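You operate a simulated robot arm through the tools that you are given. There is no shell and no other tool. Be economical: measure what you need, move in short steps, check, and stop when the job is done.

You are at the controls of a simulated robot arm. One attempt, no reset.

TASK
Free the clamp, swing it clear, then burnish and wax the top of the glued block.
Fine: polishing stone, then white pad, all over; both go back; the block with the teal band stays on its ledge. Set down upright: polishing stone with green knob.

Only the result counts: the job must be done as asked and must still hold three seconds after the hand-in. Knocking over, shifting, dropping, spilling or breaking anything else fails it.

THE ROBOT
A 7-joint arm with a two-finger parallel gripper, fixed in place. Base frame: the origin is at the foot of the arm, x ahead of it, y to its left, z up. Lengths are in mm, angles in degrees, forces in N, time in s.
With the tool pointing down near the work surface it reaches from about 300 to 700 mm from the base axis. Its first joint turns from -66.0 to 66.0 degrees. Payload 1.57 kg.
Tool frame: the origin (TCP) lies between the finger pads and is the grasp point; the fingertips stand 30 mm ahead of it; z points along the fingers, y is the line along which they close. Largest opening 110 mm; finger width 24, thickness 12; the body of the gripper, 48 by 112 mm, starts 78 mm behind the TCP.
Orientation is that of the tool frame in the base frame, as a unit quaternion [w, x, y, z]. With the fingers straight down and closing along the base's y, the tool's x points along the base's -x, its y along +y and its z along -z.

THE INTERFACE
- The arm moves only by the tool drive_tool. Its argument "increments" is a list of rows, each a list of 7 numbers: the shift along the tool's x, y, z in mm, then the turn, a rotation vector about the tool's x, y, z in degrees, then the opening, from 0 (shut) to 1 (fully open). In form: [[dx, dy, dz, wx, wy, wz, grip], ...]. A call has 1 to 8 rows; each row is the pose to reach, as a shift and turn from the pose commanded when the call began, along the tool's axes at that moment. Rows are played at 5 a second. More than 50 mm and 8.6 degrees between two rows, or a gripper value outside its range, and nothing of the call is played. A pose out of reach is approached as far as the arm can. The call stops where the force on the tool passes 40 N (or 10 N more than at its start, if that is more) or the arm is blocked; 0.2 s more then pass. Each finger travels about 108 mm/s and halts on what it meets, pressing with about 32 N; the grip force reading is that of the motor and also rises with nothing between the fingers. The clock runs only during rows and for 0.2 s after the last one: add rows that repeat a pose to give the fingers time. It gives the time, the measured TCP pose, the force on the tool (base axes), the opening and the grip force at its end, in the units of the frame above (readings bear some noise), with the torque about the TCP (base axes, N m) and any sound that the robot's microphone picked up.
- Cameras (640 x 400 px; columns grow to the right, rows downward): "scene" is fixed at [183.6, -418.1, 1410.3]; the picture's right is [0.67, -0.74, 0.00], its down [-0.38, -0.35, -0.85] and it looks along [0.63, 0.57, -0.52] (base axes); focal length 242 px, centre (320, 200). "wrist" rides on the gripper at [70, 16, -141] in the tool frame; the picture's right is [-0.23, 0.97, 0.00], its down [-0.86, -0.20, -0.48] and it looks along [-0.47, -0.11, 0.88] (tool axes); focal length 222 px, centre (320, 200). There is no depth. A picture from a camera that has moved, and an enlarged one, comes with that camera's place and axes in the base frame and with its lens. The place of the scene camera against the robot may be out by one fixed shift of up to 25 mm in any direction.
- snapshot(camera): a new picture of that camera. The clock stands still meanwhile.
- enlarge(camera, box): a new picture of the part [left, top, right, bottom] of that camera's present view, enlarged. The clock stands still meanwhile.
- close_job(): hands the job in; it is judged then, once.

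Go step by step. Nothing tells you positions but the pictures and the camera data: compare them with the known pose of the tool, close in by small moves and look again before you grip or let go. The budget is 120 turns and 76 pictures, counting those below and the enlarged ones. Unless the task says otherwise, let go and move clear before handing in.

The tools are called after "Request:" as a command line: name --pt "numbers of a row" for each row, then --argument value for the rest, lists and objects as JSON in quotes. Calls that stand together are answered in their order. drive_tool: Moves the arm, as the interface text tells. Its arguments: {"type":"object","properties":{"increments":{"type":"array","items":{"type":"array","items":{"type":"number"}}}},"required":["increments"]} The other tools are called the same way: snapshot (camera) takes a picture; enlarge (camera, box) takes an enlarged picture of a part of a camera's view; close_job () hands the job in.

At the start:

```text
t: 0.0
position: [348.4, -94.4, 1272.1]
orientation: [0.0, 0.0, 1.0, 0.0]
wrist_force: [-0.1, -0.2, -0.5]
moment: [0.03, 0.01, -0.01]
width: 110.0
grip_force: 0.1
```

scene: 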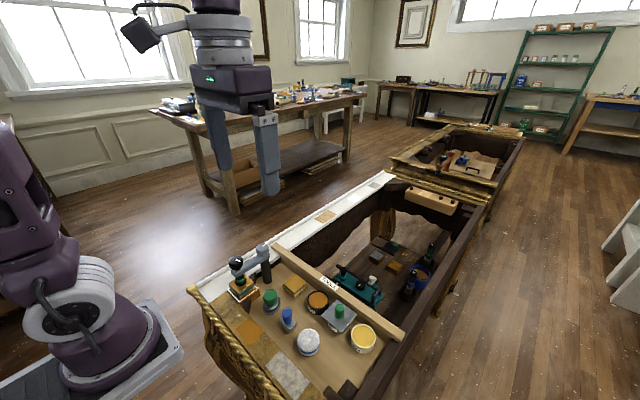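
wrist: 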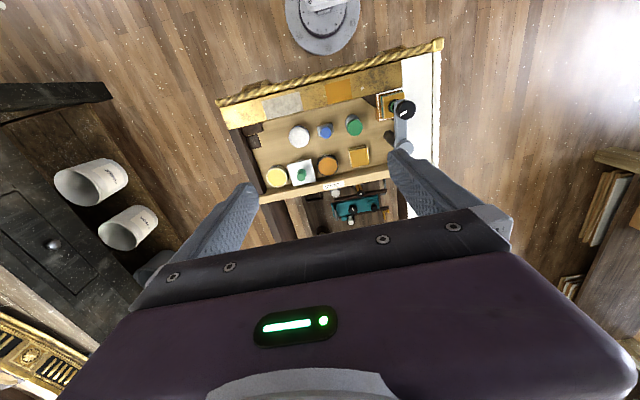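

I see a tray-like frame with stones, pots, pads and a clamp over a block near the left corner. I take close-up pictures first to identify things.

Request:
enlarge --camera "scene" --box '[200, 230, 400, 355]'

Request:
enlarge --camera "wrist" --box '[210, 60, 450, 210]'

Request:
enlarge --camera "scene" --box '[215, 235, 295, 285]'

```text
3.20 times, centred on (300, 292) of scene
camera zoom: at [183.6, -418.1, 1410.3], right [0.67, -0.74, 0.0], down [-0.38, -0.35, -0.85], along [0.63, 0.57, -0.52], focal length 775 px, centre (384, -96)
```

zoom: 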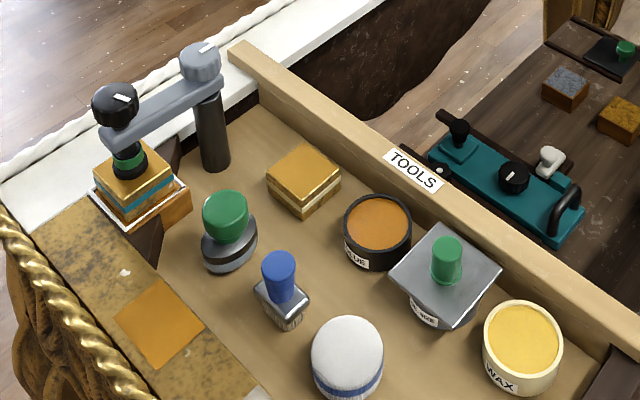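

```text
2.67 times, centred on (330, 135) of wrist
camera zoom: at [277.7, -76.4, 1413.2], right [0.23, 0.97, 0.0], down [0.86, -0.2, 0.48], along [0.47, -0.11, -0.88], focal length 592 px, centre (293, 373)
```

zoom: 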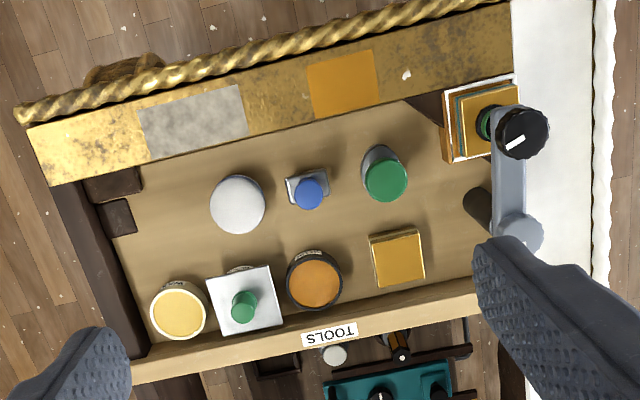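

```text
8.00 times, centred on (255, 260) of scene
camera zoom: at [183.6, -418.1, 1410.3], right [0.67, -0.74, 0.0], down [-0.38, -0.35, -0.85], along [0.63, 0.57, -0.52], focal length 1938 px, centre (840, -280)
```

zoom: 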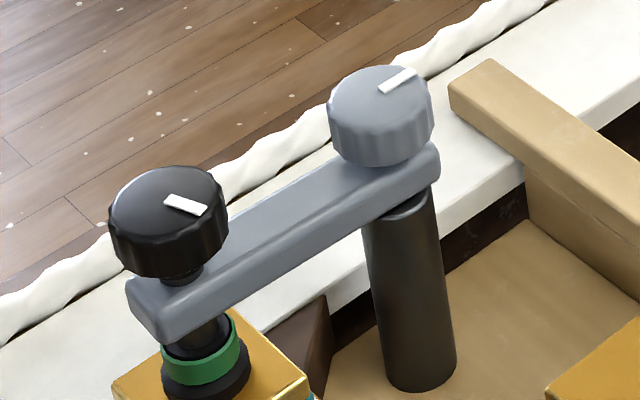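

The black screw knob is at about (370, 76, 940). I lower the wrist for a better view of the objects.

Request:
drive_tool --pt "0 0 40 0 0 0 1" --pt "0 0 80 0 0 0 1" --pt "0 0 110 0 0 0 1" --pt "0 0 110 0 0 0 1"

Request:
snapshot --camera "wrist"

```text
t: 1.0
position: [349.2, -94.3, 1160.5]
orientation: [0.0, 0.0, 1.0, 0.0]
wrist_force: [0.4, -0.1, 0.1]
moment: [0.02, 0.02, -0.04]
width: 110.0
grip_force: 0.1
```

```text
70 pictures are left
camera wrist: at [278.7, -78.2, 1301.4], right [0.23, 0.97, 0.0], down [0.86, -0.2, 0.48], along [0.47, -0.11, -0.88], focal length 222 px, centre (320, 200)
```

wrist: 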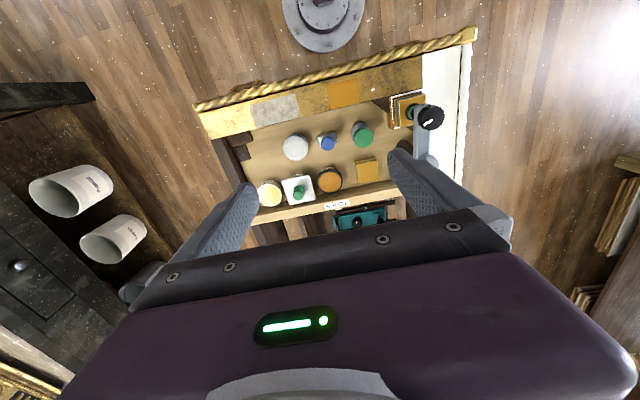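

Request:
enlarge --camera "wrist" --box '[190, 70, 350, 220]'

Request:
enlarge --camera "wrist" --box '[330, 60, 490, 160]'

Request:
enlarge --camera "scene" --box '[250, 280, 390, 368]'

Request:
enlarge --camera "scene" --box '[222, 270, 302, 320]'

```text
2.67 times, centred on (270, 145) of wrist
camera zoom: at [278.7, -78.2, 1301.4], right [0.23, 0.97, 0.0], down [0.86, -0.2, 0.48], along [0.47, -0.11, -0.88], focal length 592 px, centre (453, 347)
```

zoom: 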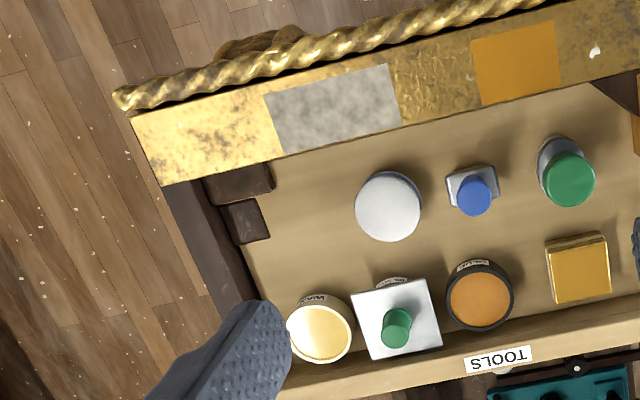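

```text
4.00 times, centred on (410, 110) of wrist
camera zoom: at [278.7, -78.2, 1301.4], right [0.23, 0.97, 0.0], down [0.86, -0.2, 0.48], along [0.47, -0.11, -0.88], focal length 888 px, centre (-40, 560)
```

zoom: 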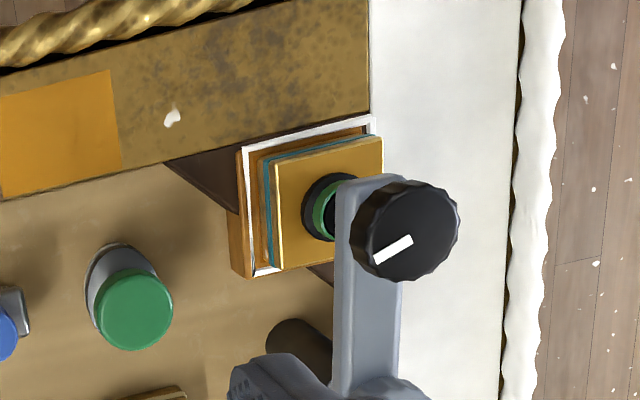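

```text
4.55 times, centred on (320, 324) of scene
camera zoom: at [183.6, -418.1, 1410.3], right [0.67, -0.74, 0.0], down [-0.38, -0.35, -0.85], along [0.63, 0.57, -0.52], focal length 1101 px, centre (320, -364)
```

zoom: 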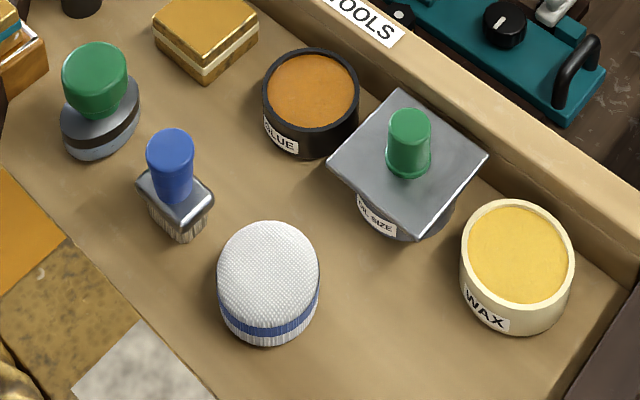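

```text
8.00 times, centred on (262, 295) of scene
camera zoom: at [183.6, -418.1, 1410.3], right [0.67, -0.74, 0.0], down [-0.38, -0.35, -0.85], along [0.63, 0.57, -0.52], focal length 1938 px, centre (784, -560)
```

zoom: 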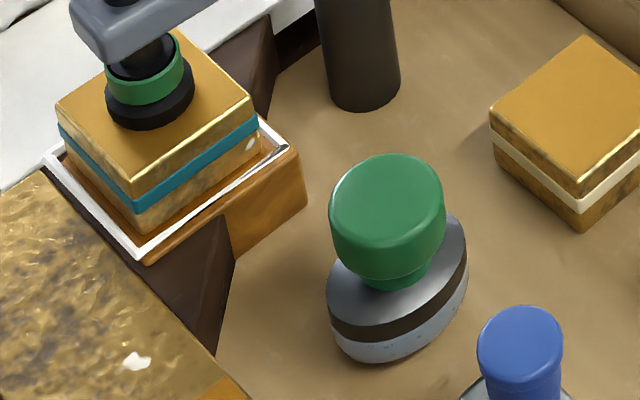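

Identified: oval stone with green knob, white pad with blue band, open WAX pot, and the decoys (lidded SIZE pot, brush, cream-band block). I move above the black screw knob.

Request:
drive_tool --pt "-4 35 25 0 0 0 1" --pt "-8 70 50 0 0 0 1" --pt "-12 105 75 0 0 0 1" --pt "-16 140 100 0 0 0 1" --pt "-21 172 125 0 0 0 1" --pt "-21 172 125 0 0 0 1"

Request:
snapshot --camera "wrist"

```text
t: 2.4
position: [366.9, 79.8, 1036.7]
orientation: [0.0, 0.0, 1.0, 0.0]
wrist_force: [-0.2, -0.3, -1.0]
moment: [0.05, 0.0, 0.0]
width: 110.0
grip_force: 0.0
```

```text
65 pictures are left
camera wrist: at [296.2, 95.4, 1178.1], right [0.23, 0.97, 0.0], down [0.86, -0.2, 0.48], along [0.47, -0.11, -0.88], focal length 222 px, centre (320, 200)
```

wrist: 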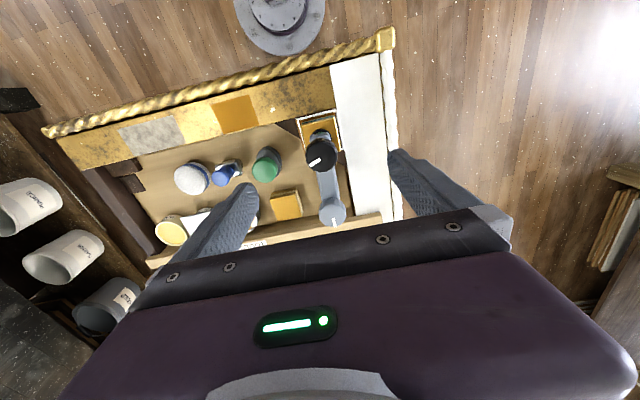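

Request:
enlarge --camera "wrist" --box '[260, 90, 420, 240]'

Request:
enlarge --camera "wrist" --box '[150, 120, 310, 250]'

```text
2.67 times, centred on (340, 165) of wrist
camera zoom: at [296.2, 95.4, 1178.1], right [0.23, 0.97, 0.0], down [0.86, -0.2, 0.48], along [0.47, -0.11, -0.88], focal length 592 px, centre (267, 293)
```

zoom: 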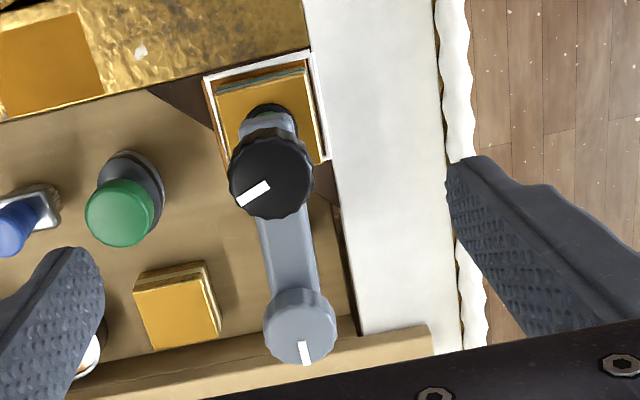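

```text
3.08 times, centred on (230, 185) of wrist
camera zoom: at [296.2, 95.4, 1178.1], right [0.23, 0.97, 0.0], down [0.86, -0.2, 0.48], along [0.47, -0.11, -0.88], focal length 684 px, centre (597, 246)
```

zoom: 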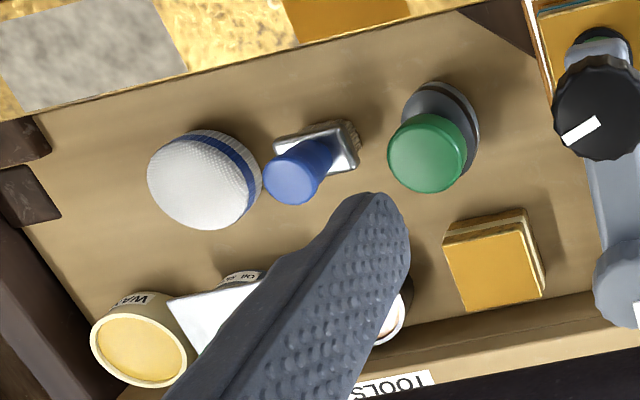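

Black knob top centre is about (370, 79.5, 930), 35 mm wide; the grey pivot knob is about (453, 76). I descend over the black knob and grip it.

Request:
drive_tool --pt "-3 0 40 0 0 0 0.7" --pt "-3 0 75 0 0 0 0.6" --pt "-3 0 85 0 0 0 0.6" --pt "-3 0 85 0 0 0 0.6"

Request:
enlarge --camera "wrist" --box '[240, 100, 400, 225]'

Request:
enlarge --camera "scene" --box '[205, 210, 305, 300]'

```text
t: 3.4
position: [371.4, 79.9, 953.7]
orientation: [0.0, 0.0, 1.0, 0.0]
wrist_force: [0.6, 0.1, 0.1]
moment: [-0.01, 0.01, 0.02]
width: 66.2
grip_force: 0.0
```

```text
3.20 times, centred on (320, 162) of wrist
camera zoom: at [300.7, 96.8, 1094.3], right [0.23, 0.97, 0.0], down [0.86, -0.2, 0.48], along [0.47, -0.11, -0.88], focal length 711 px, centre (320, 320)
```

zoom: 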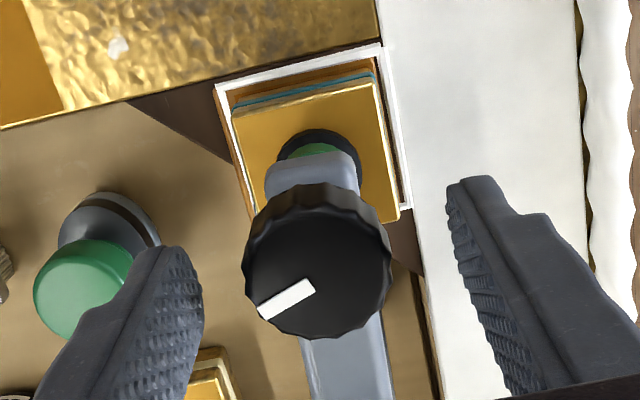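

```text
4.44 times, centred on (255, 255) of scene
camera zoom: at [183.6, -418.1, 1410.3], right [0.67, -0.74, 0.0], down [-0.38, -0.35, -0.85], along [0.63, 0.57, -0.52], focal length 1076 px, centre (609, -44)
```

zoom: 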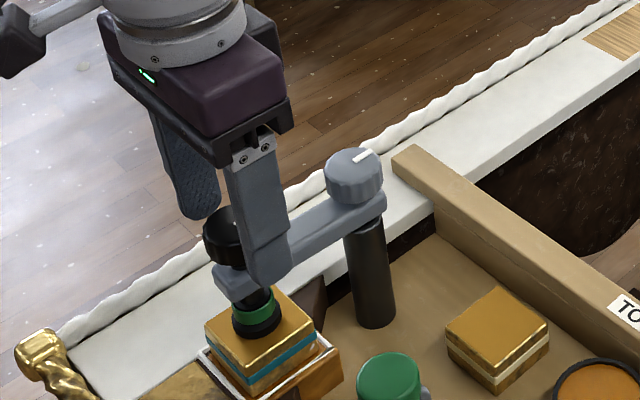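

Request:
drive_tool --pt "0 -1 8 0 0 0 0.6" --pt "0 -1 12 0 0 0 0.3" --pt "0 -1 12 0 0 0 0.2" --pt "0 -1 12 0 0 0 0.2" --pt "0 -1 12 0 0 0 0.2"

Request:
enlarge --camera "scene" --box '[205, 210, 305, 300]'

```text
t: 4.6
position: [371.0, 78.4, 941.1]
orientation: [0.001, 0.0, 1.0, 0.001]
wrist_force: [2.5, 2.1, 6.3]
moment: [0.07, -0.23, 0.01]
width: 34.4
grip_force: 42.1
```

```text
4.44 times, centred on (255, 255) of scene
camera zoom: at [183.5, -418.0, 1410.3], right [0.67, -0.74, 0.0], down [-0.38, -0.35, -0.85], along [0.63, 0.57, -0.52], focal length 1076 px, centre (609, -44)
```

zoom: 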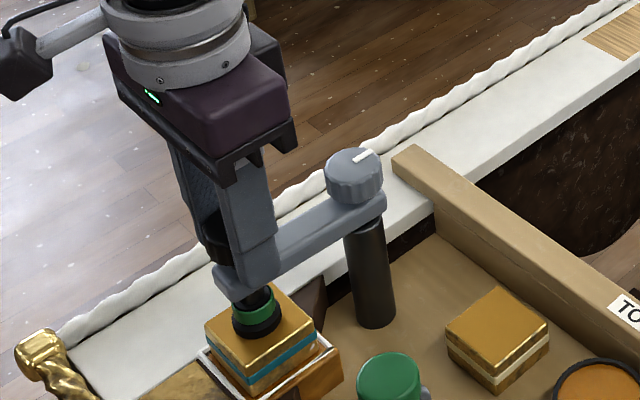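

Knob gripped (34 mm). I try turning it counter-clockwise seen from above.

Request:
drive_tool --pt "0 0 -1 0 0 -6 0.2" --pt "0 0 -1 0 0 -12 0.2" --pt "0 0 -1 0 0 -20 0.2" --pt "0 0 -1 0 0 -28 0.2" --pt "0 0 -1 0 0 -28 0.2"

```text
t: 5.8
position: [371.7, 79.5, 941.8]
orientation: [-0.002, -0.244, 0.97, -0.001]
wrist_force: [-17.1, 20.2, -0.2]
moment: [0.28, 0.04, 0.06]
width: 34.1
grip_force: 42.0
```

Request:
drive_tool --pt "0 0 -0.5 0 0 -8 0.2" --pt "0 0 -0.5 0 0 -16 0.2" --pt "0 0 -1 0 0 -24 0.2" --pt "0 0 -1 0 0 -32 0.2" --pt "0 0 -1 0 0 -32 0.2"

Request:
enlarge --camera "scene" --box '[205, 210, 305, 300]'

Request:
enlarge --camera "wrist" --box '[240, 90, 400, 215]'

```text
t: 6.5
position: [372.8, 77.7, 939.8]
orientation: [-0.001, -0.39, 0.921, 0.001]
wrist_force: [-8.9, 10.6, 10.0]
moment: [-0.04, 0.22, -0.03]
width: 34.0
grip_force: 41.5
stopped in row 3: the force on the tool passed its limit at 41 N (the readings are from after the stop); the commanded pose is now the measured one
```

```text
4.44 times, centred on (255, 255) of scene
camera zoom: at [183.2, -417.9, 1410.4], right [0.67, -0.74, 0.0], down [-0.38, -0.35, -0.86], along [0.63, 0.57, -0.52], focal length 1076 px, centre (609, -44)
```

zoom: 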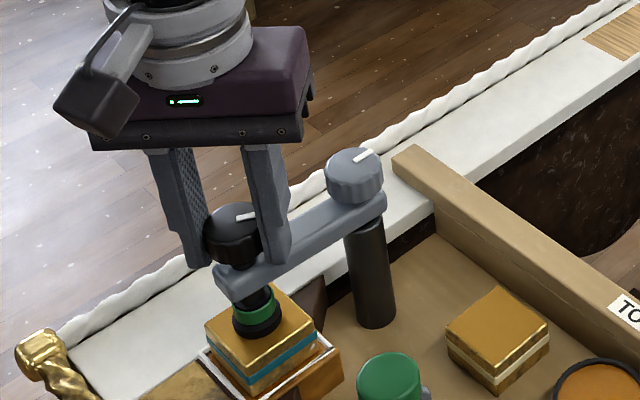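

```text
3.20 times, centred on (320, 152) of wrist
camera zoom: at [310.8, 40.7, 1082.9], right [-0.54, 0.84, 0.0], down [0.74, 0.47, 0.48], along [0.4, 0.26, -0.88], focal length 711 px, centre (320, 352)
```

zoom: 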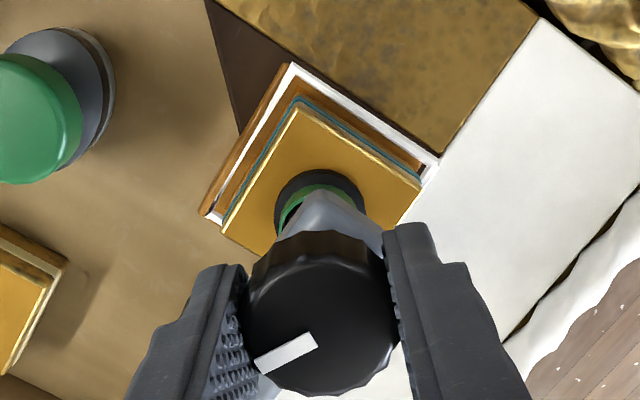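

The knob turns with the gripper but the tool is ~3 mm off its axis. I open slightly, recentre, regrip and keep turning.

Request:
drive_tool --pt "0 0 0 0 0 0 0.5" --pt "0 3.4 -1 0 0 0 0.5" --pt "0 3.4 -1 0 0 0 0.2" --pt "0 3.4 -1 0 0 0 0.2" --pt "0 3.4 -1 0 0 0 0.2"

Request:
drive_tool --pt "0 0 0 0 0 -7 0.2" --pt "0 0 -0.5 0 0 -14 0.2" --pt "0 0 -0.5 0 0 -21 0.2" --pt "0 0 -0.5 0 0 -28 0.2" --pt "0 0 -1 0 0 -35 0.2" --pt "0 0 -1 0 0 -42 0.2" --pt "0 0 -1 0 0 -42 0.2"

Request:
enlarge --camera "wrist" --box '[240, 90, 400, 215]'

```text
t: 7.7
position: [372.1, 79.4, 942.1]
orientation: [0.0, -0.389, 0.921, -0.001]
wrist_force: [21.0, -8.8, -1.6]
moment: [-0.68, 0.27, -0.03]
width: 33.9
grip_force: 42.0
```

```text
t: 9.3
position: [372.6, 81.6, 943.2]
orientation: [0.001, -0.694, 0.72, 0.001]
wrist_force: [32.9, -4.1, 3.4]
moment: [-0.04, -0.27, -0.03]
width: 34.2
grip_force: 41.2
```

```text
3.20 times, centred on (320, 152) of wrist
camera zoom: at [352.0, 12.0, 1084.7], right [-0.96, 0.26, 0.0], down [0.23, 0.85, 0.48], along [0.13, 0.46, -0.88], focal length 711 px, centre (320, 352)
```

zoom: 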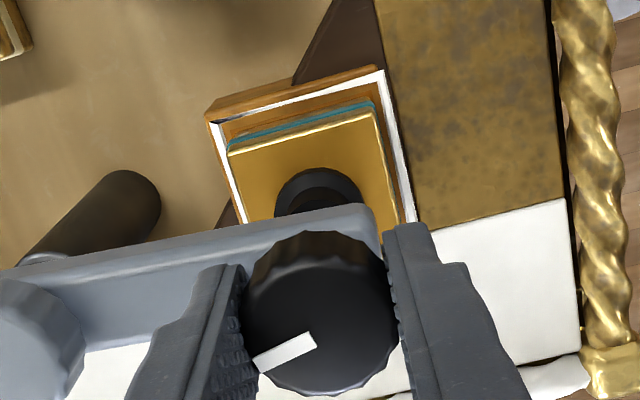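

Request:
drive_tool --pt "0 -2 0 0 0 0 0.2" --pt "0 -2 0 0 0 -7 0.2" --pt "0 -2 0 0 0 -14 0.2" --pt "0 -2 0 0 0 -21 0.2" --pt "0 -2 -0.5 0 0 -28 0.2" --pt "0 -2 -0.5 0 0 -35 0.2" --pt "0 -2 -0.5 0 0 -42 0.2" --pt "0 -2 -0.5 0 0 -42 0.2"

Request:
enlarge --camera "scene" --box '[205, 210, 305, 300]'

```text
t: 11.1
position: [372.3, 80.1, 943.9]
orientation: [0.0, 0.905, -0.424, -0.001]
wrist_force: [9.2, -0.6, 9.0]
moment: [-0.04, -0.11, 0.01]
width: 33.7
grip_force: 41.4
```

```text
4.44 times, centred on (255, 255) of scene
camera zoom: at [183.7, -418.1, 1410.3], right [0.67, -0.74, 0.0], down [-0.38, -0.35, -0.85], along [0.63, 0.57, -0.52], focal length 1076 px, centre (609, -44)
```

zoom: 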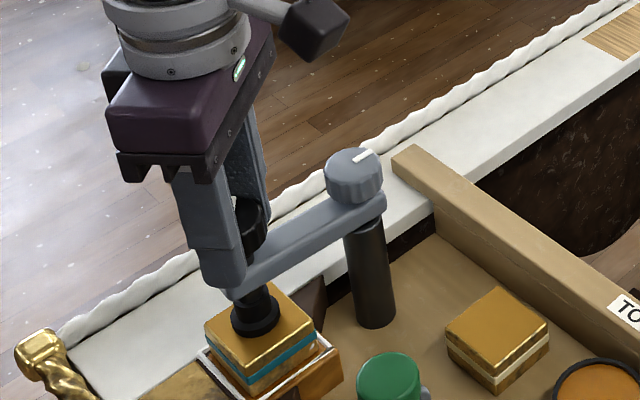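

The green ring has vanished into the arm, so the screw is coming up. I keep turning while rising slightly.

Request:
drive_tool --pt "0 0 -1 0 0 -7 0.2" --pt "0 0 -1 0 0 -14 0.2" --pt "0 0 -1.5 0 0 -21 0.2" --pt "0 0 -2 0 0 -28 0.2" --pt "0 0 -2 0 0 -35 0.2" --pt "0 0 -2 0 0 -35 0.2"

Request:
enlarge --camera "scene" --box '[225, 235, 285, 285]'

Request:
enlarge --camera "wrist" --box '[220, 60, 420, 215]'

```text
t: 12.5
position: [371.8, 79.8, 945.7]
orientation: [0.0, 0.991, -0.131, 0.0]
wrist_force: [17.6, -1.9, 0.8]
moment: [-0.07, -0.28, 0.0]
width: 33.9
grip_force: 41.6
```

```text
8.00 times, centred on (255, 260) of scene
camera zoom: at [184.0, -418.1, 1410.2], right [0.67, -0.74, 0.0], down [-0.38, -0.35, -0.85], along [0.63, 0.57, -0.52], focal length 1938 px, centre (840, -280)
```

zoom: 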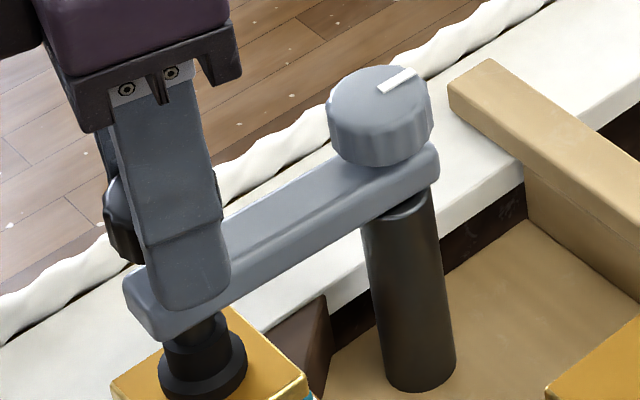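

```text
2.58 times, centred on (320, 138) of wrist
camera zoom: at [434.6, 47.2, 1087.1], right [-0.47, -0.88, 0.0], down [-0.77, 0.42, 0.48], along [-0.42, 0.23, -0.88], focal length 573 px, centre (320, 361)
```

zoom: 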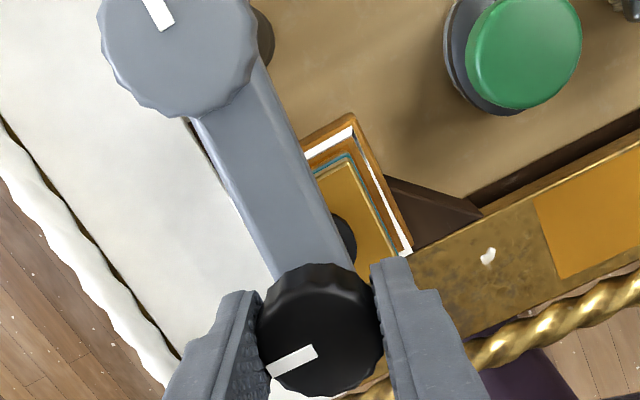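

Request:
drive_tool --pt "0 0 -0.5 0 0 -8 0.2" --pt "0 0 -1 0 0 -16 0.2" --pt "0 0 -1.5 0 0 -24 0.2" --pt "0 0 -2 0 0 -32 0.2" --pt "0 0 -2 0 0 -40 0.2" --pt "0 0 -2 0 0 -40 0.2"

Request:
enlarge --camera "scene" --box '[220, 245, 280, 295]'

```text
t: 13.9
position: [371.9, 78.6, 947.9]
orientation: [0.0, 0.977, 0.215, -0.002]
wrist_force: [4.9, -1.2, -7.8]
moment: [-0.35, 0.48, 0.01]
width: 33.8
grip_force: 41.7
```

```text
8.00 times, centred on (250, 270) of scene
camera zoom: at [183.8, -418.1, 1410.3], right [0.67, -0.74, 0.0], down [-0.38, -0.35, -0.85], along [0.63, 0.57, -0.52], focal length 1938 px, centre (880, -360)
```

zoom: 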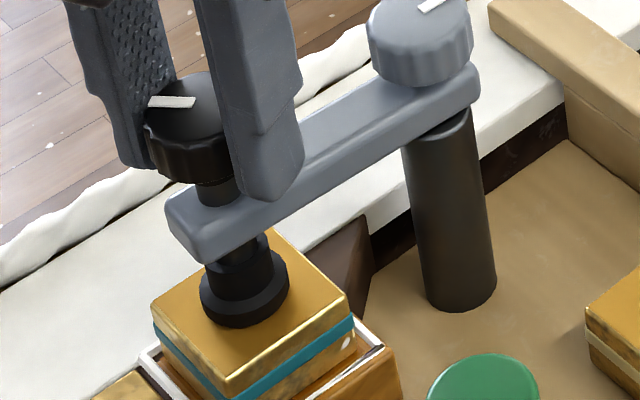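

Request:
drive_tool --pt "0 0 0 0 0 -8 0.2" --pt "0 0 0 0 0 -16 0.2" --pt "0 0 0 0 0 -24 0.2" --pt "0 0 -0.5 0 0 -32 0.2" --pt "0 0 -1 0 0 -40 0.2" --pt "0 0 -1 0 0 -48 0.2" --pt "0 0 -1.5 0 0 -56 0.2" --pt "0 0 -1.5 0 0 -56 0.2"

Request:
enlarge --camera "scene" --box '[220, 245, 280, 295]'

```text
t: 15.7
position: [372.1, 80.0, 949.0]
orientation: [-0.001, 0.762, 0.648, -0.002]
wrist_force: [2.7, -6.0, -5.5]
moment: [0.0, -0.1, -0.84]
width: 34.4
grip_force: 41.3
```

```text
8.00 times, centred on (250, 270) of scene
camera zoom: at [183.7, -418.2, 1410.2], right [0.67, -0.74, 0.0], down [-0.38, -0.35, -0.85], along [0.63, 0.57, -0.52], focal length 1938 px, centre (880, -360)
```

zoom: 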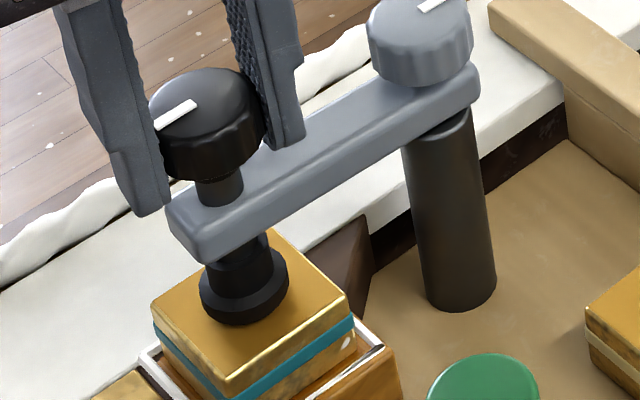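

Torque has built up (0.84 N m), so the screw has reached its upper stop and the clamp is loose. I open a little, turn the tool back so that it closes across the arm, and look.

Request:
drive_tool --pt "0 0 0 0 0 0 0.5" --pt "0 0 0 0 0 8 0.5" --pt "0 0 0 0 0 16 0.5" --pt "0 0 0 0 0 24 0.5" --pt "0 0 0 0 0 32 0.5" --pt "0 0 0 0 0 40 0.5"

Request:
drive_tool --pt "0 0 0 0 0 8 0.5" --pt "0 0 0 0 0 16 0.5" --pt "0 0 0 0 0 24 0.5" --pt "0 0 0 0 0 32 0.5" --pt "0 0 0 0 0 41 0.5" --pt "0 0 0 0 0 41 0.45"

Request:
enlarge --camera "scene" --box '[220, 245, 280, 295]'

Request:
enlarge --camera "wrist" --box '[220, 60, 420, 215]'

```text
t: 17.1
position: [373.0, 80.4, 949.8]
orientation: [0.0, 0.938, 0.347, 0.0]
wrist_force: [-0.2, -0.1, -0.3]
moment: [-0.01, -0.04, -0.02]
width: 55.1
grip_force: 0.0
```

```text
refused: row 5 steps farther than a row can; nothing moved
```

```text
8.00 times, centred on (250, 270) of scene
camera zoom: at [183.6, -418.1, 1410.3], right [0.67, -0.74, 0.0], down [-0.38, -0.35, -0.85], along [0.63, 0.57, -0.52], focal length 1938 px, centre (880, -360)
```

zoom: 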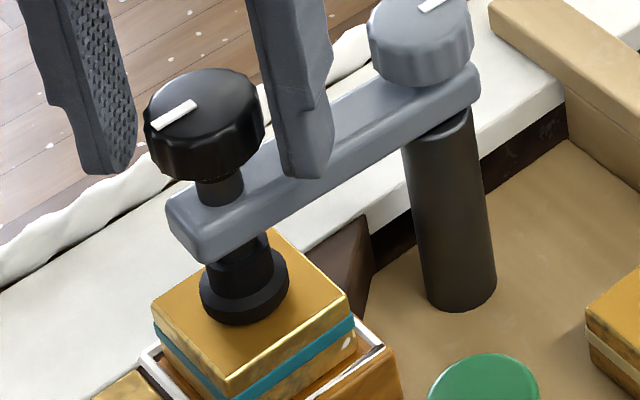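

```text
2.58 times, centred on (320, 138) of wrist
camera zoom: at [435.2, 114.6, 1091.2], right [0.46, -0.89, 0.0], down [-0.78, -0.41, 0.48], along [-0.43, -0.22, -0.88], focal length 573 px, centre (320, 361)
```

zoom: 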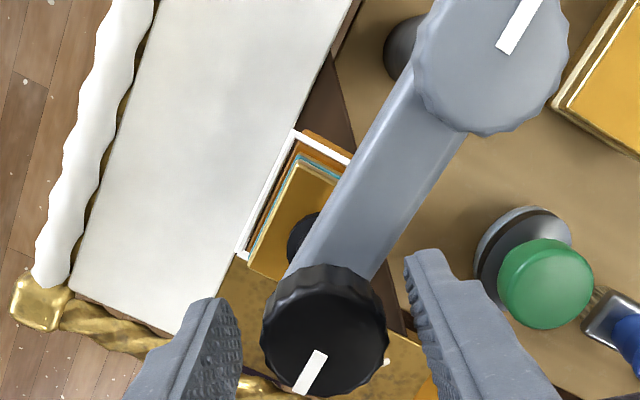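

Request:
drive_tool --pt "0 0 0 0 0 8 0.5" --pt "0 0 0 0 0 16 0.5" --pt "0 0 0 0 0 24 0.5" --pt "0 0 0 0 0 32 0.5" --pt "0 0 0 0 0 40 0.4" --pt "0 0 0 0 0 40.6 0.36" --pt "0 0 0 0 0 40.6 0.36"

Request:
drive_tool --pt "0 -4 0 0 0 0 0.36" --pt "0 -8 0 0 0 2 0.36" --pt "0 -12 0 0 0 4 0.36" --pt "0 -12 0 0 0 4 0.36"

Request:
enlarge --camera "scene" --box '[205, 210, 305, 300]'

```text
t: 18.7
position: [372.5, 80.2, 949.6]
orientation: [0.0, 1.0, 0.001, -0.001]
wrist_force: [-0.9, -0.2, 0.1]
moment: [-0.02, 0.0, -0.01]
width: 39.5
grip_force: 0.1
```

```text
t: 19.7
position: [370.6, 91.9, 950.0]
orientation: [-0.001, 0.999, -0.033, 0.0]
wrist_force: [-0.3, -1.1, -0.2]
moment: [-0.02, 0.02, -0.03]
width: 40.1
grip_force: 0.5
```

```text
4.44 times, centred on (255, 255) of scene
camera zoom: at [183.6, -418.1, 1410.3], right [0.67, -0.74, 0.0], down [-0.38, -0.35, -0.85], along [0.63, 0.57, -0.52], focal length 1076 px, centre (609, -44)
```

zoom: 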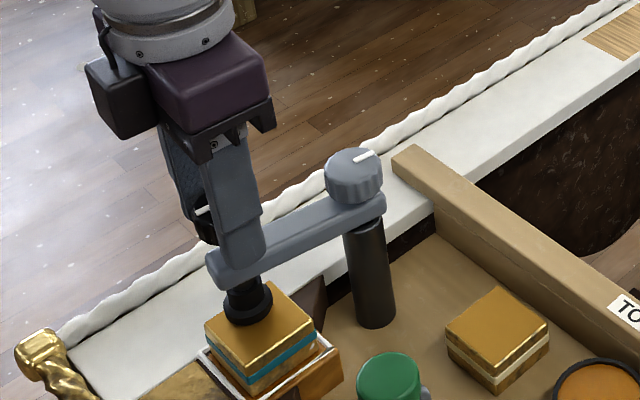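

The arm swings freely and the block stayed. I follow the arc around the post towards the left rail side.

Request:
drive_tool --pt "1.1 -1.5 0 0 0 8 0.36" --pt "3.4 -12.5 0 0 0 16 0.36" --pt "7.3 -23 0 0 0 24 0.36" --pt "12.5 -32.8 0 0 0 32 0.36" --pt "19.1 -41.9 0 0 0 40 0.36" --pt "26.8 -49.8 0 0 0 48 0.36" --pt "35.6 -56.8 0 0 0 56 0.36" --pt "45.3 -62.3 0 0 0 64 0.36"

Request:
snapshot --camera "scene"

```text
t: 21.5
position: [420.9, 152.9, 950.2]
orientation: [0.0, 0.829, -0.559, -0.001]
wrist_force: [-0.5, 0.0, 1.3]
moment: [-0.03, -0.04, -0.01]
width: 40.4
grip_force: 0.0
```

```text
48 pictures are left
```

scene: 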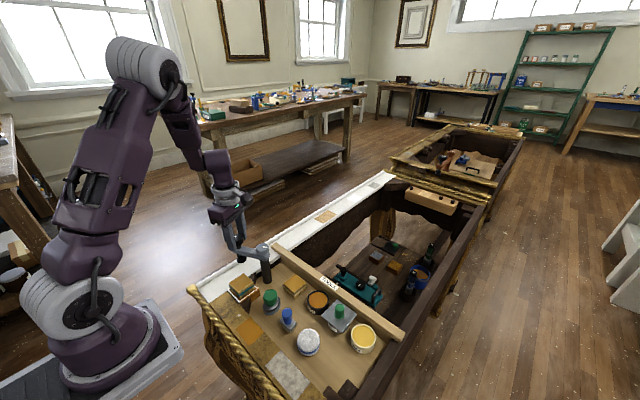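

Request:
drive_tool --pt "0.8 -11.1 0 0 0 8 0.36" --pt "3.1 -22 0 0 0 16 0.36" --pt "5.9 -30 0 0 0 22 0.36" --pt "5.9 -30 0 0 0 22 0.4" --pt "5.9 -30 0 0 0 22 0.5"

Request:
drive_tool --pt "0 0 -40 0 0 0 0.6" --pt "0 0 -80 0 0 0 0.8" --pt "0 0 -120 0 0 0 1" --pt "0 0 -120 0 0 8 1" --pt "0 0 -120 0 0 16 1" --pt "0 0 -120 0 0 24 1" --pt "0 0 -120 0 0 32 1" --pt "0 0 -120 0 0 40 1"

Request:
enlarge --camera "scene" --box '[205, 230, 305, 300]'

```text
t: 22.7
position: [450.3, 159.3, 950.3]
orientation: [0.001, 0.709, -0.706, -0.001]
wrist_force: [-0.1, 0.0, -1.0]
moment: [0.01, 0.03, 0.01]
width: 55.1
grip_force: 0.0
```

```text
t: 24.5
position: [451.4, 157.9, 1069.1]
orientation: [-0.001, -0.423, 0.906, 0.0]
wrist_force: [-0.4, 0.8, -0.3]
moment: [-0.01, -0.02, -0.02]
width: 110.1
grip_force: 0.0
```

```text
5.71 times, centred on (255, 265) of scene
camera zoom: at [183.6, -418.1, 1410.3], right [0.67, -0.74, 0.0], down [-0.38, -0.35, -0.85], along [0.63, 0.57, -0.52], focal length 1384 px, centre (691, -171)
```

zoom: 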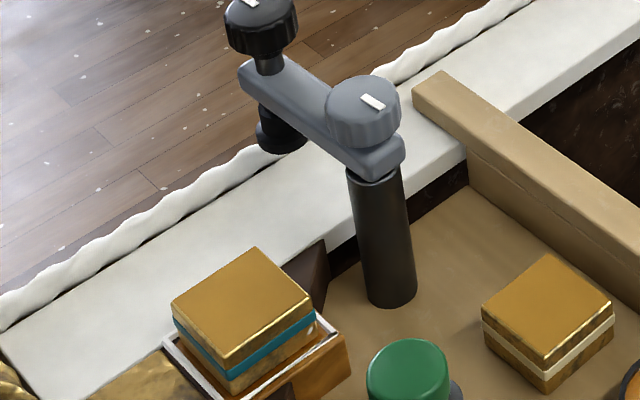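

The clamp is freed and swung 90° clear; the block is untouched. Now over the polishing stone, about (400, -17), knob top about z 850.

Request:
drive_tool --pt "24 -10 0 0 0 7 1" --pt "48 -21 0 0 0 14 1" --pt "72 -31 0 0 0 21 1" --pt "96 -42 10 0 0 28 1" --pt "120 -53 30 0 0 35 1" --pt "144 -63 50 0 0 42 1" --pt "167 -73.5 80 0 0 50 1" --pt "167 -73.5 90 0 0 50 1"

Request:
snapshot --camera "wrist"

Request:
enlarge --camera "wrist" --box '[240, 60, 400, 160]'

```text
t: 26.3
position: [399.3, -19.2, 979.6]
orientation: [-0.001, -0.002, 1.0, -0.001]
wrist_force: [1.0, -0.1, 0.0]
moment: [-0.03, 0.05, -0.01]
width: 110.0
grip_force: 0.0
```

```text
46 pictures are left
camera wrist: at [329.4, -3.2, 1121.0], right [0.23, 0.97, 0.0], down [0.86, -0.2, 0.48], along [0.46, -0.11, -0.88], focal length 222 px, centre (320, 200)
```

wrist: 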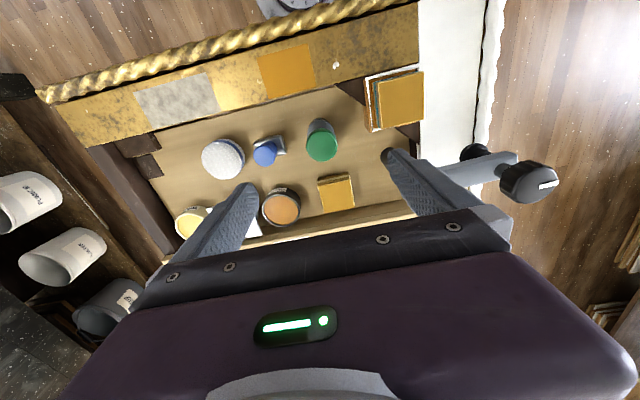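

```text
4.00 times, centred on (320, 110) of wrist
camera zoom: at [329.4, -3.2, 1121.0], right [0.23, 0.97, 0.0], down [0.86, -0.2, 0.48], along [0.46, -0.11, -0.88], focal length 888 px, centre (320, 560)
```

zoom: 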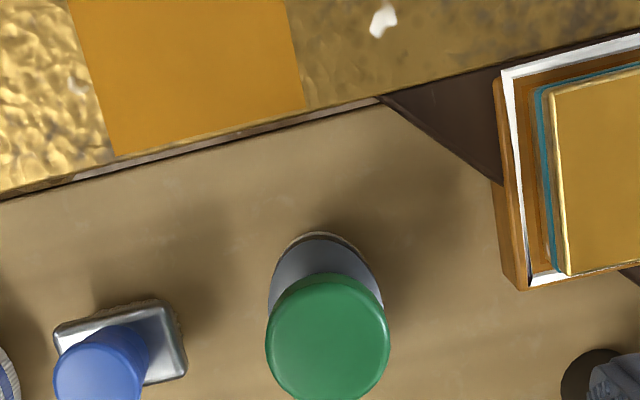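

Stone knob is at (398.5, -17.3), top z 849, 37 mm wide. I descend with a 58 mm opening and grip.

Request:
drive_tool --pt "0.8 1.9 40 0 0 0 0.7" --pt "0.8 1.9 80 0 0 0 0.53" --pt "0.8 1.9 98 0 0 0 0.53" --pt "0.8 1.9 98 0 0 0 0.53"

Request:
enlarge --camera "wrist" --box '[240, 90, 400, 215]'

Request:
enlarge --camera "scene" --box '[230, 260, 310, 320]'

```text
t: 27.3
position: [402.1, -19.4, 881.8]
orientation: [-0.001, -0.002, 1.0, -0.001]
wrist_force: [0.4, 0.0, 0.3]
moment: [0.04, 0.01, -0.04]
width: 58.5
grip_force: 0.0
```

```text
3.20 times, centred on (320, 152) of wrist
camera zoom: at [329.8, -1.5, 1023.0], right [0.22, 0.97, 0.0], down [0.86, -0.2, 0.48], along [0.46, -0.11, -0.88], focal length 711 px, centre (320, 352)
```

zoom: 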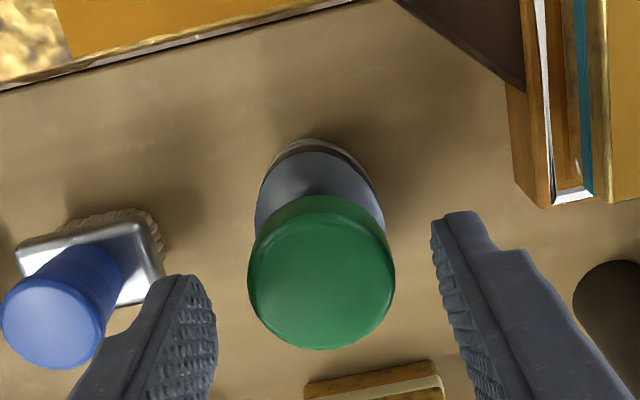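

```text
6.67 times, centred on (270, 290) of scene
camera zoom: at [183.6, -418.1, 1410.3], right [0.67, -0.74, 0.0], down [-0.38, -0.35, -0.85], along [0.63, 0.57, -0.52], focal length 1615 px, centre (653, -400)
```

zoom: 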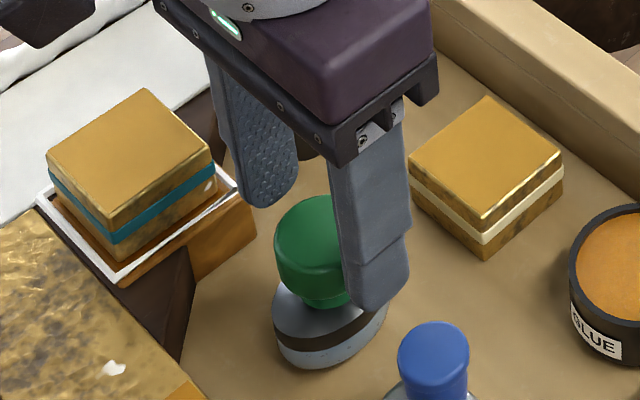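

Request:
drive_tool --pt "1.3 -0.4 15 0 0 0 0.53" --pt "1.3 -0.4 28 0 0 0 0.53" --pt "1.3 -0.4 28 0 0 0 0.25" --pt "1.3 -0.4 28 0 0 0 0.2" --pt "1.3 -0.4 28 0 0 0 0.2"

Request:
enlarge --camera "scene" --box '[230, 260, 310, 320]'

```text
t: 28.5
position: [396.3, -15.9, 853.3]
orientation: [-0.001, -0.002, 1.0, 0.0]
wrist_force: [-0.1, -2.3, 4.2]
moment: [-0.12, -0.03, 0.0]
width: 37.1
grip_force: 31.9
```

```text
6.67 times, centred on (270, 290) of scene
camera zoom: at [183.5, -418.1, 1410.3], right [0.67, -0.74, 0.0], down [-0.38, -0.35, -0.86], along [0.63, 0.57, -0.52], focal length 1615 px, centre (653, -400)
```

zoom: 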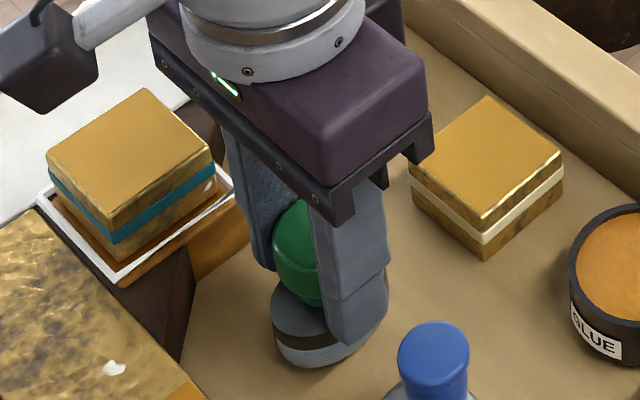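

Stone gripped at 37 mm. I lift it 80 mm and look at the block.

Request:
drive_tool --pt "0 0 -5 0 0 0 0.2" --pt "0 0 -20 0 0 0 0.2" --pt "0 0 -50 0 0 0 0.2" --pt "0 0 -80 0 0 0 0.2" --pt "0 0 -80 0 0 0 0.2"

Request:
enlarge --camera "wrist" --box '[310, 40, 470, 160]'

Request:
enlarge --camera "scene" --box '[210, 230, 310, 320]'

```text
t: 29.7
position: [398.8, -17.1, 934.8]
orientation: [-0.001, -0.002, 1.0, -0.001]
wrist_force: [-1.0, -0.2, -1.1]
moment: [0.01, 0.0, -0.02]
width: 37.1
grip_force: 31.9
```

```text
3.33 times, centred on (390, 100) of wrist
camera zoom: at [327.5, 1.4, 1076.3], right [0.22, 0.97, 0.0], down [0.86, -0.2, 0.48], along [0.46, -0.11, -0.88], focal length 740 px, centre (87, 533)
```

zoom: 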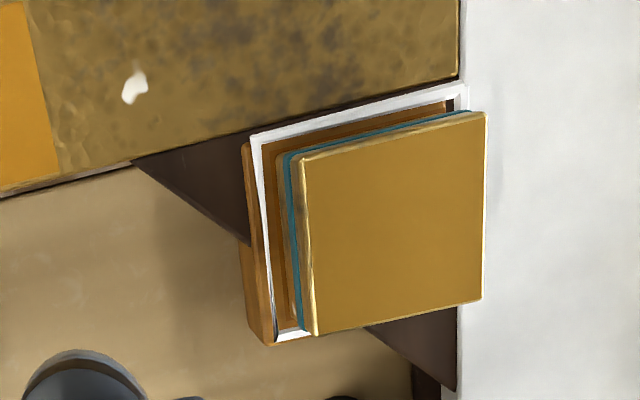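

```text
4.44 times, centred on (260, 275) of scene
camera zoom: at [183.6, -418.1, 1410.3], right [0.67, -0.74, 0.0], down [-0.38, -0.35, -0.85], along [0.63, 0.57, -0.52], focal length 1076 px, centre (587, -133)
```

zoom: 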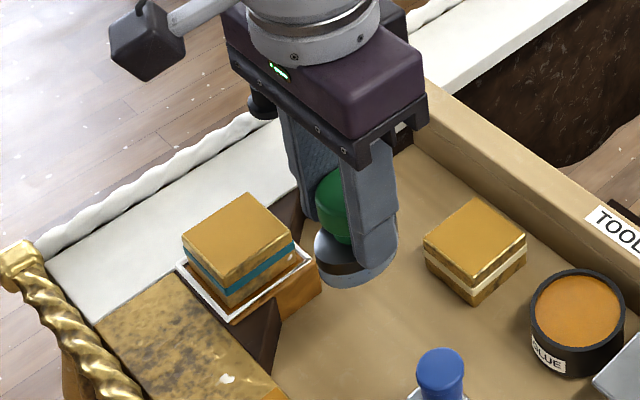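

Block top appears as a 50 mm square centred near (371.5, 80.5), z about 842. I carry the stone over it at height.

Request:
drive_tool --pt "6 24 0 0 0 0 0.2" --pt "13 49 0 0 0 0 0.2" --pt "20 73 0 0 0 0 0.2" --pt "26.8 98 0 0 0 0 0.2" --pt "26.8 98 0 0 0 0 0.2" --pt "26.8 98 0 0 0 0 0.2"

Request:
enlarge --camera "scene" --box '[205, 230, 305, 300]'

Request:
enlarge --camera "wrist" --box '[240, 90, 400, 215]'

```text
t: 31.1
position: [369.7, 82.9, 935.3]
orientation: [-0.001, -0.002, 1.0, 0.0]
wrist_force: [0.7, 0.2, -0.5]
moment: [-0.06, -0.01, 0.0]
width: 37.1
grip_force: 32.2
```

```text
5.71 times, centred on (255, 265) of scene
camera zoom: at [183.6, -418.1, 1410.3], right [0.67, -0.74, 0.0], down [-0.38, -0.35, -0.85], along [0.63, 0.57, -0.52], focal length 1384 px, centre (691, -171)
```

zoom: 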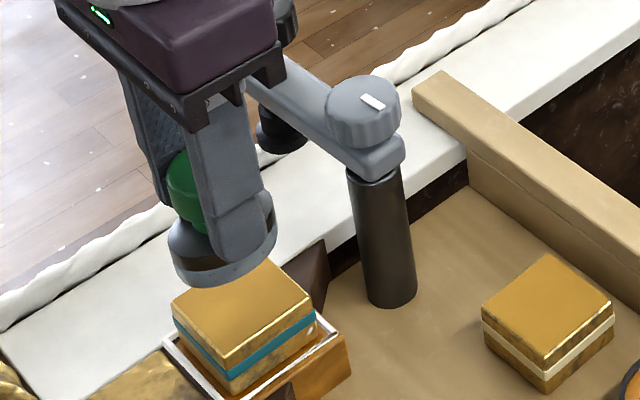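

```text
3.20 times, centred on (320, 152) of wrist
camera zoom: at [299.6, 99.5, 1077.2], right [0.22, 0.97, 0.0], down [0.86, -0.2, 0.48], along [0.46, -0.11, -0.88], focal length 711 px, centre (320, 352)
```

zoom: 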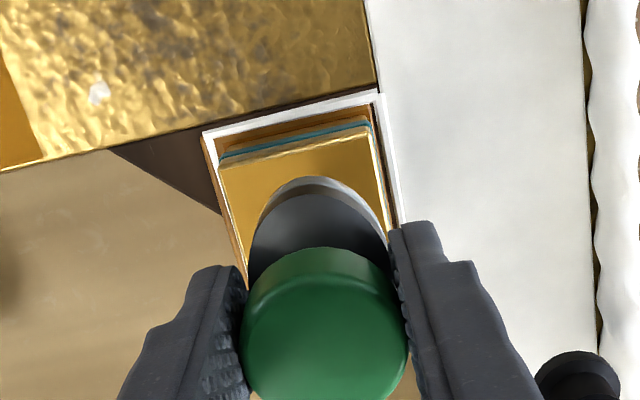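

Request:
drive_tool --pt "0 0 8 0 0 0 0.2" --pt "0 0 14 0 0 0 0.2" --pt "0 0 18 0 0 0 0.2" --pt "0 0 20 0 0 0 0.2" --pt "0 0 22 0 0 0 0.2" --pt "0 0 24 0 0 0 0.2" --pt "0 0 24 0 0 0 0.2"

Request:
enlarge --camera "scene" --box '[205, 240, 285, 300]'

```text
t: 32.7
position: [372.1, 82.4, 910.1]
orientation: [-0.001, -0.002, 1.0, 0.0]
wrist_force: [0.9, -1.2, 14.2]
moment: [-0.15, -0.08, 0.0]
width: 36.8
grip_force: 32.2
```

```text
6.67 times, centred on (245, 270) of scene
camera zoom: at [183.4, -418.1, 1410.3], right [0.67, -0.74, 0.0], down [-0.38, -0.35, -0.86], along [0.63, 0.57, -0.52], focal length 1615 px, centre (820, -267)
```

zoom: 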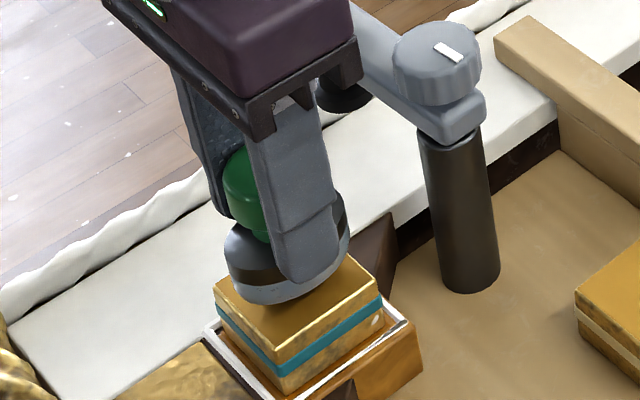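

Request:
enlarge --camera "scene" --box '[228, 262, 258, 292]'

```text
13.33 times, centred on (243, 277) of scene
camera zoom: at [183.4, -418.1, 1410.3], right [0.67, -0.74, 0.0], down [-0.38, -0.35, -0.86], along [0.63, 0.57, -0.52], focal length 3229 px, centre (1347, -827)
```

zoom: 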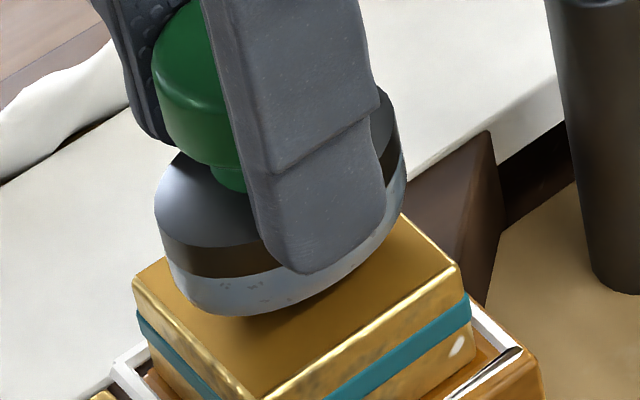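

Request:
enlarge --camera "wrist" --box '[272, 110, 368, 170]'

```text
6.67 times, centred on (320, 140) of wrist
camera zoom: at [301.1, 98.6, 1051.2], right [0.22, 0.97, 0.0], down [0.86, -0.2, 0.48], along [0.47, -0.11, -0.88], focal length 1481 px, centre (320, 600)
```

zoom: 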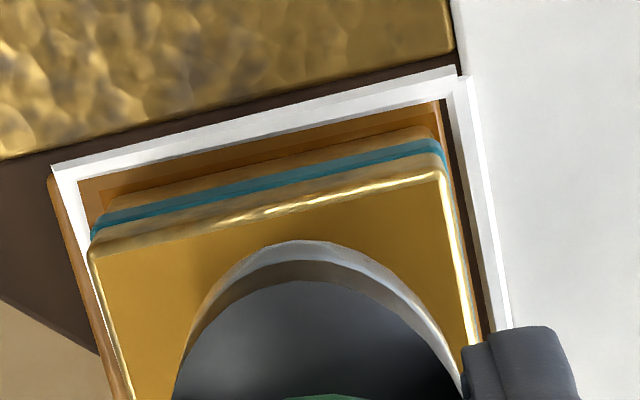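

The stone is in contact (14 N) but sits a little toward +x/+y on the block. I start a raster biased toward -x/-y, watching the force.

Request:
drive_tool --pt "0 -10 -0.3 0 0 0 0.2" --pt "-4 -19 -0.3 0 0 0 0.2" --pt "-10 -23 -0.3 0 0 0 0.2" --pt "-10 -14 -0.3 0 0 0 0.2" --pt "-10 -5 -0.3 0 0 0 0.2" --pt "-10 4 -0.3 0 0 0 0.2" --pt "-10 13 -0.3 0 0 0 0.2" --pt "0 13 -0.3 0 0 0 0.2"

Request:
enlarge --camera "scene" --box '[225, 255, 273, 295]'

```text
t: 34.5
position: [372.4, 96.2, 909.2]
orientation: [-0.001, -0.002, 1.0, 0.0]
wrist_force: [2.6, -0.5, 5.5]
moment: [-0.06, -0.22, 0.06]
width: 36.8
grip_force: 32.0
```

```text
10.00 times, centred on (249, 275) of scene
camera zoom: at [183.6, -418.1, 1410.3], right [0.67, -0.74, 0.0], down [-0.38, -0.35, -0.85], along [0.63, 0.57, -0.52], focal length 2422 px, centre (1030, -550)
```

zoom: 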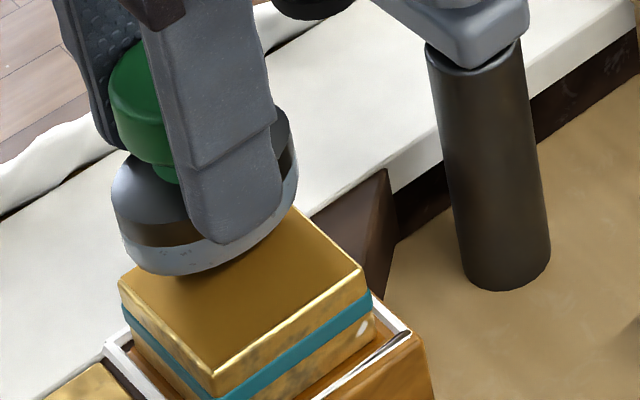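

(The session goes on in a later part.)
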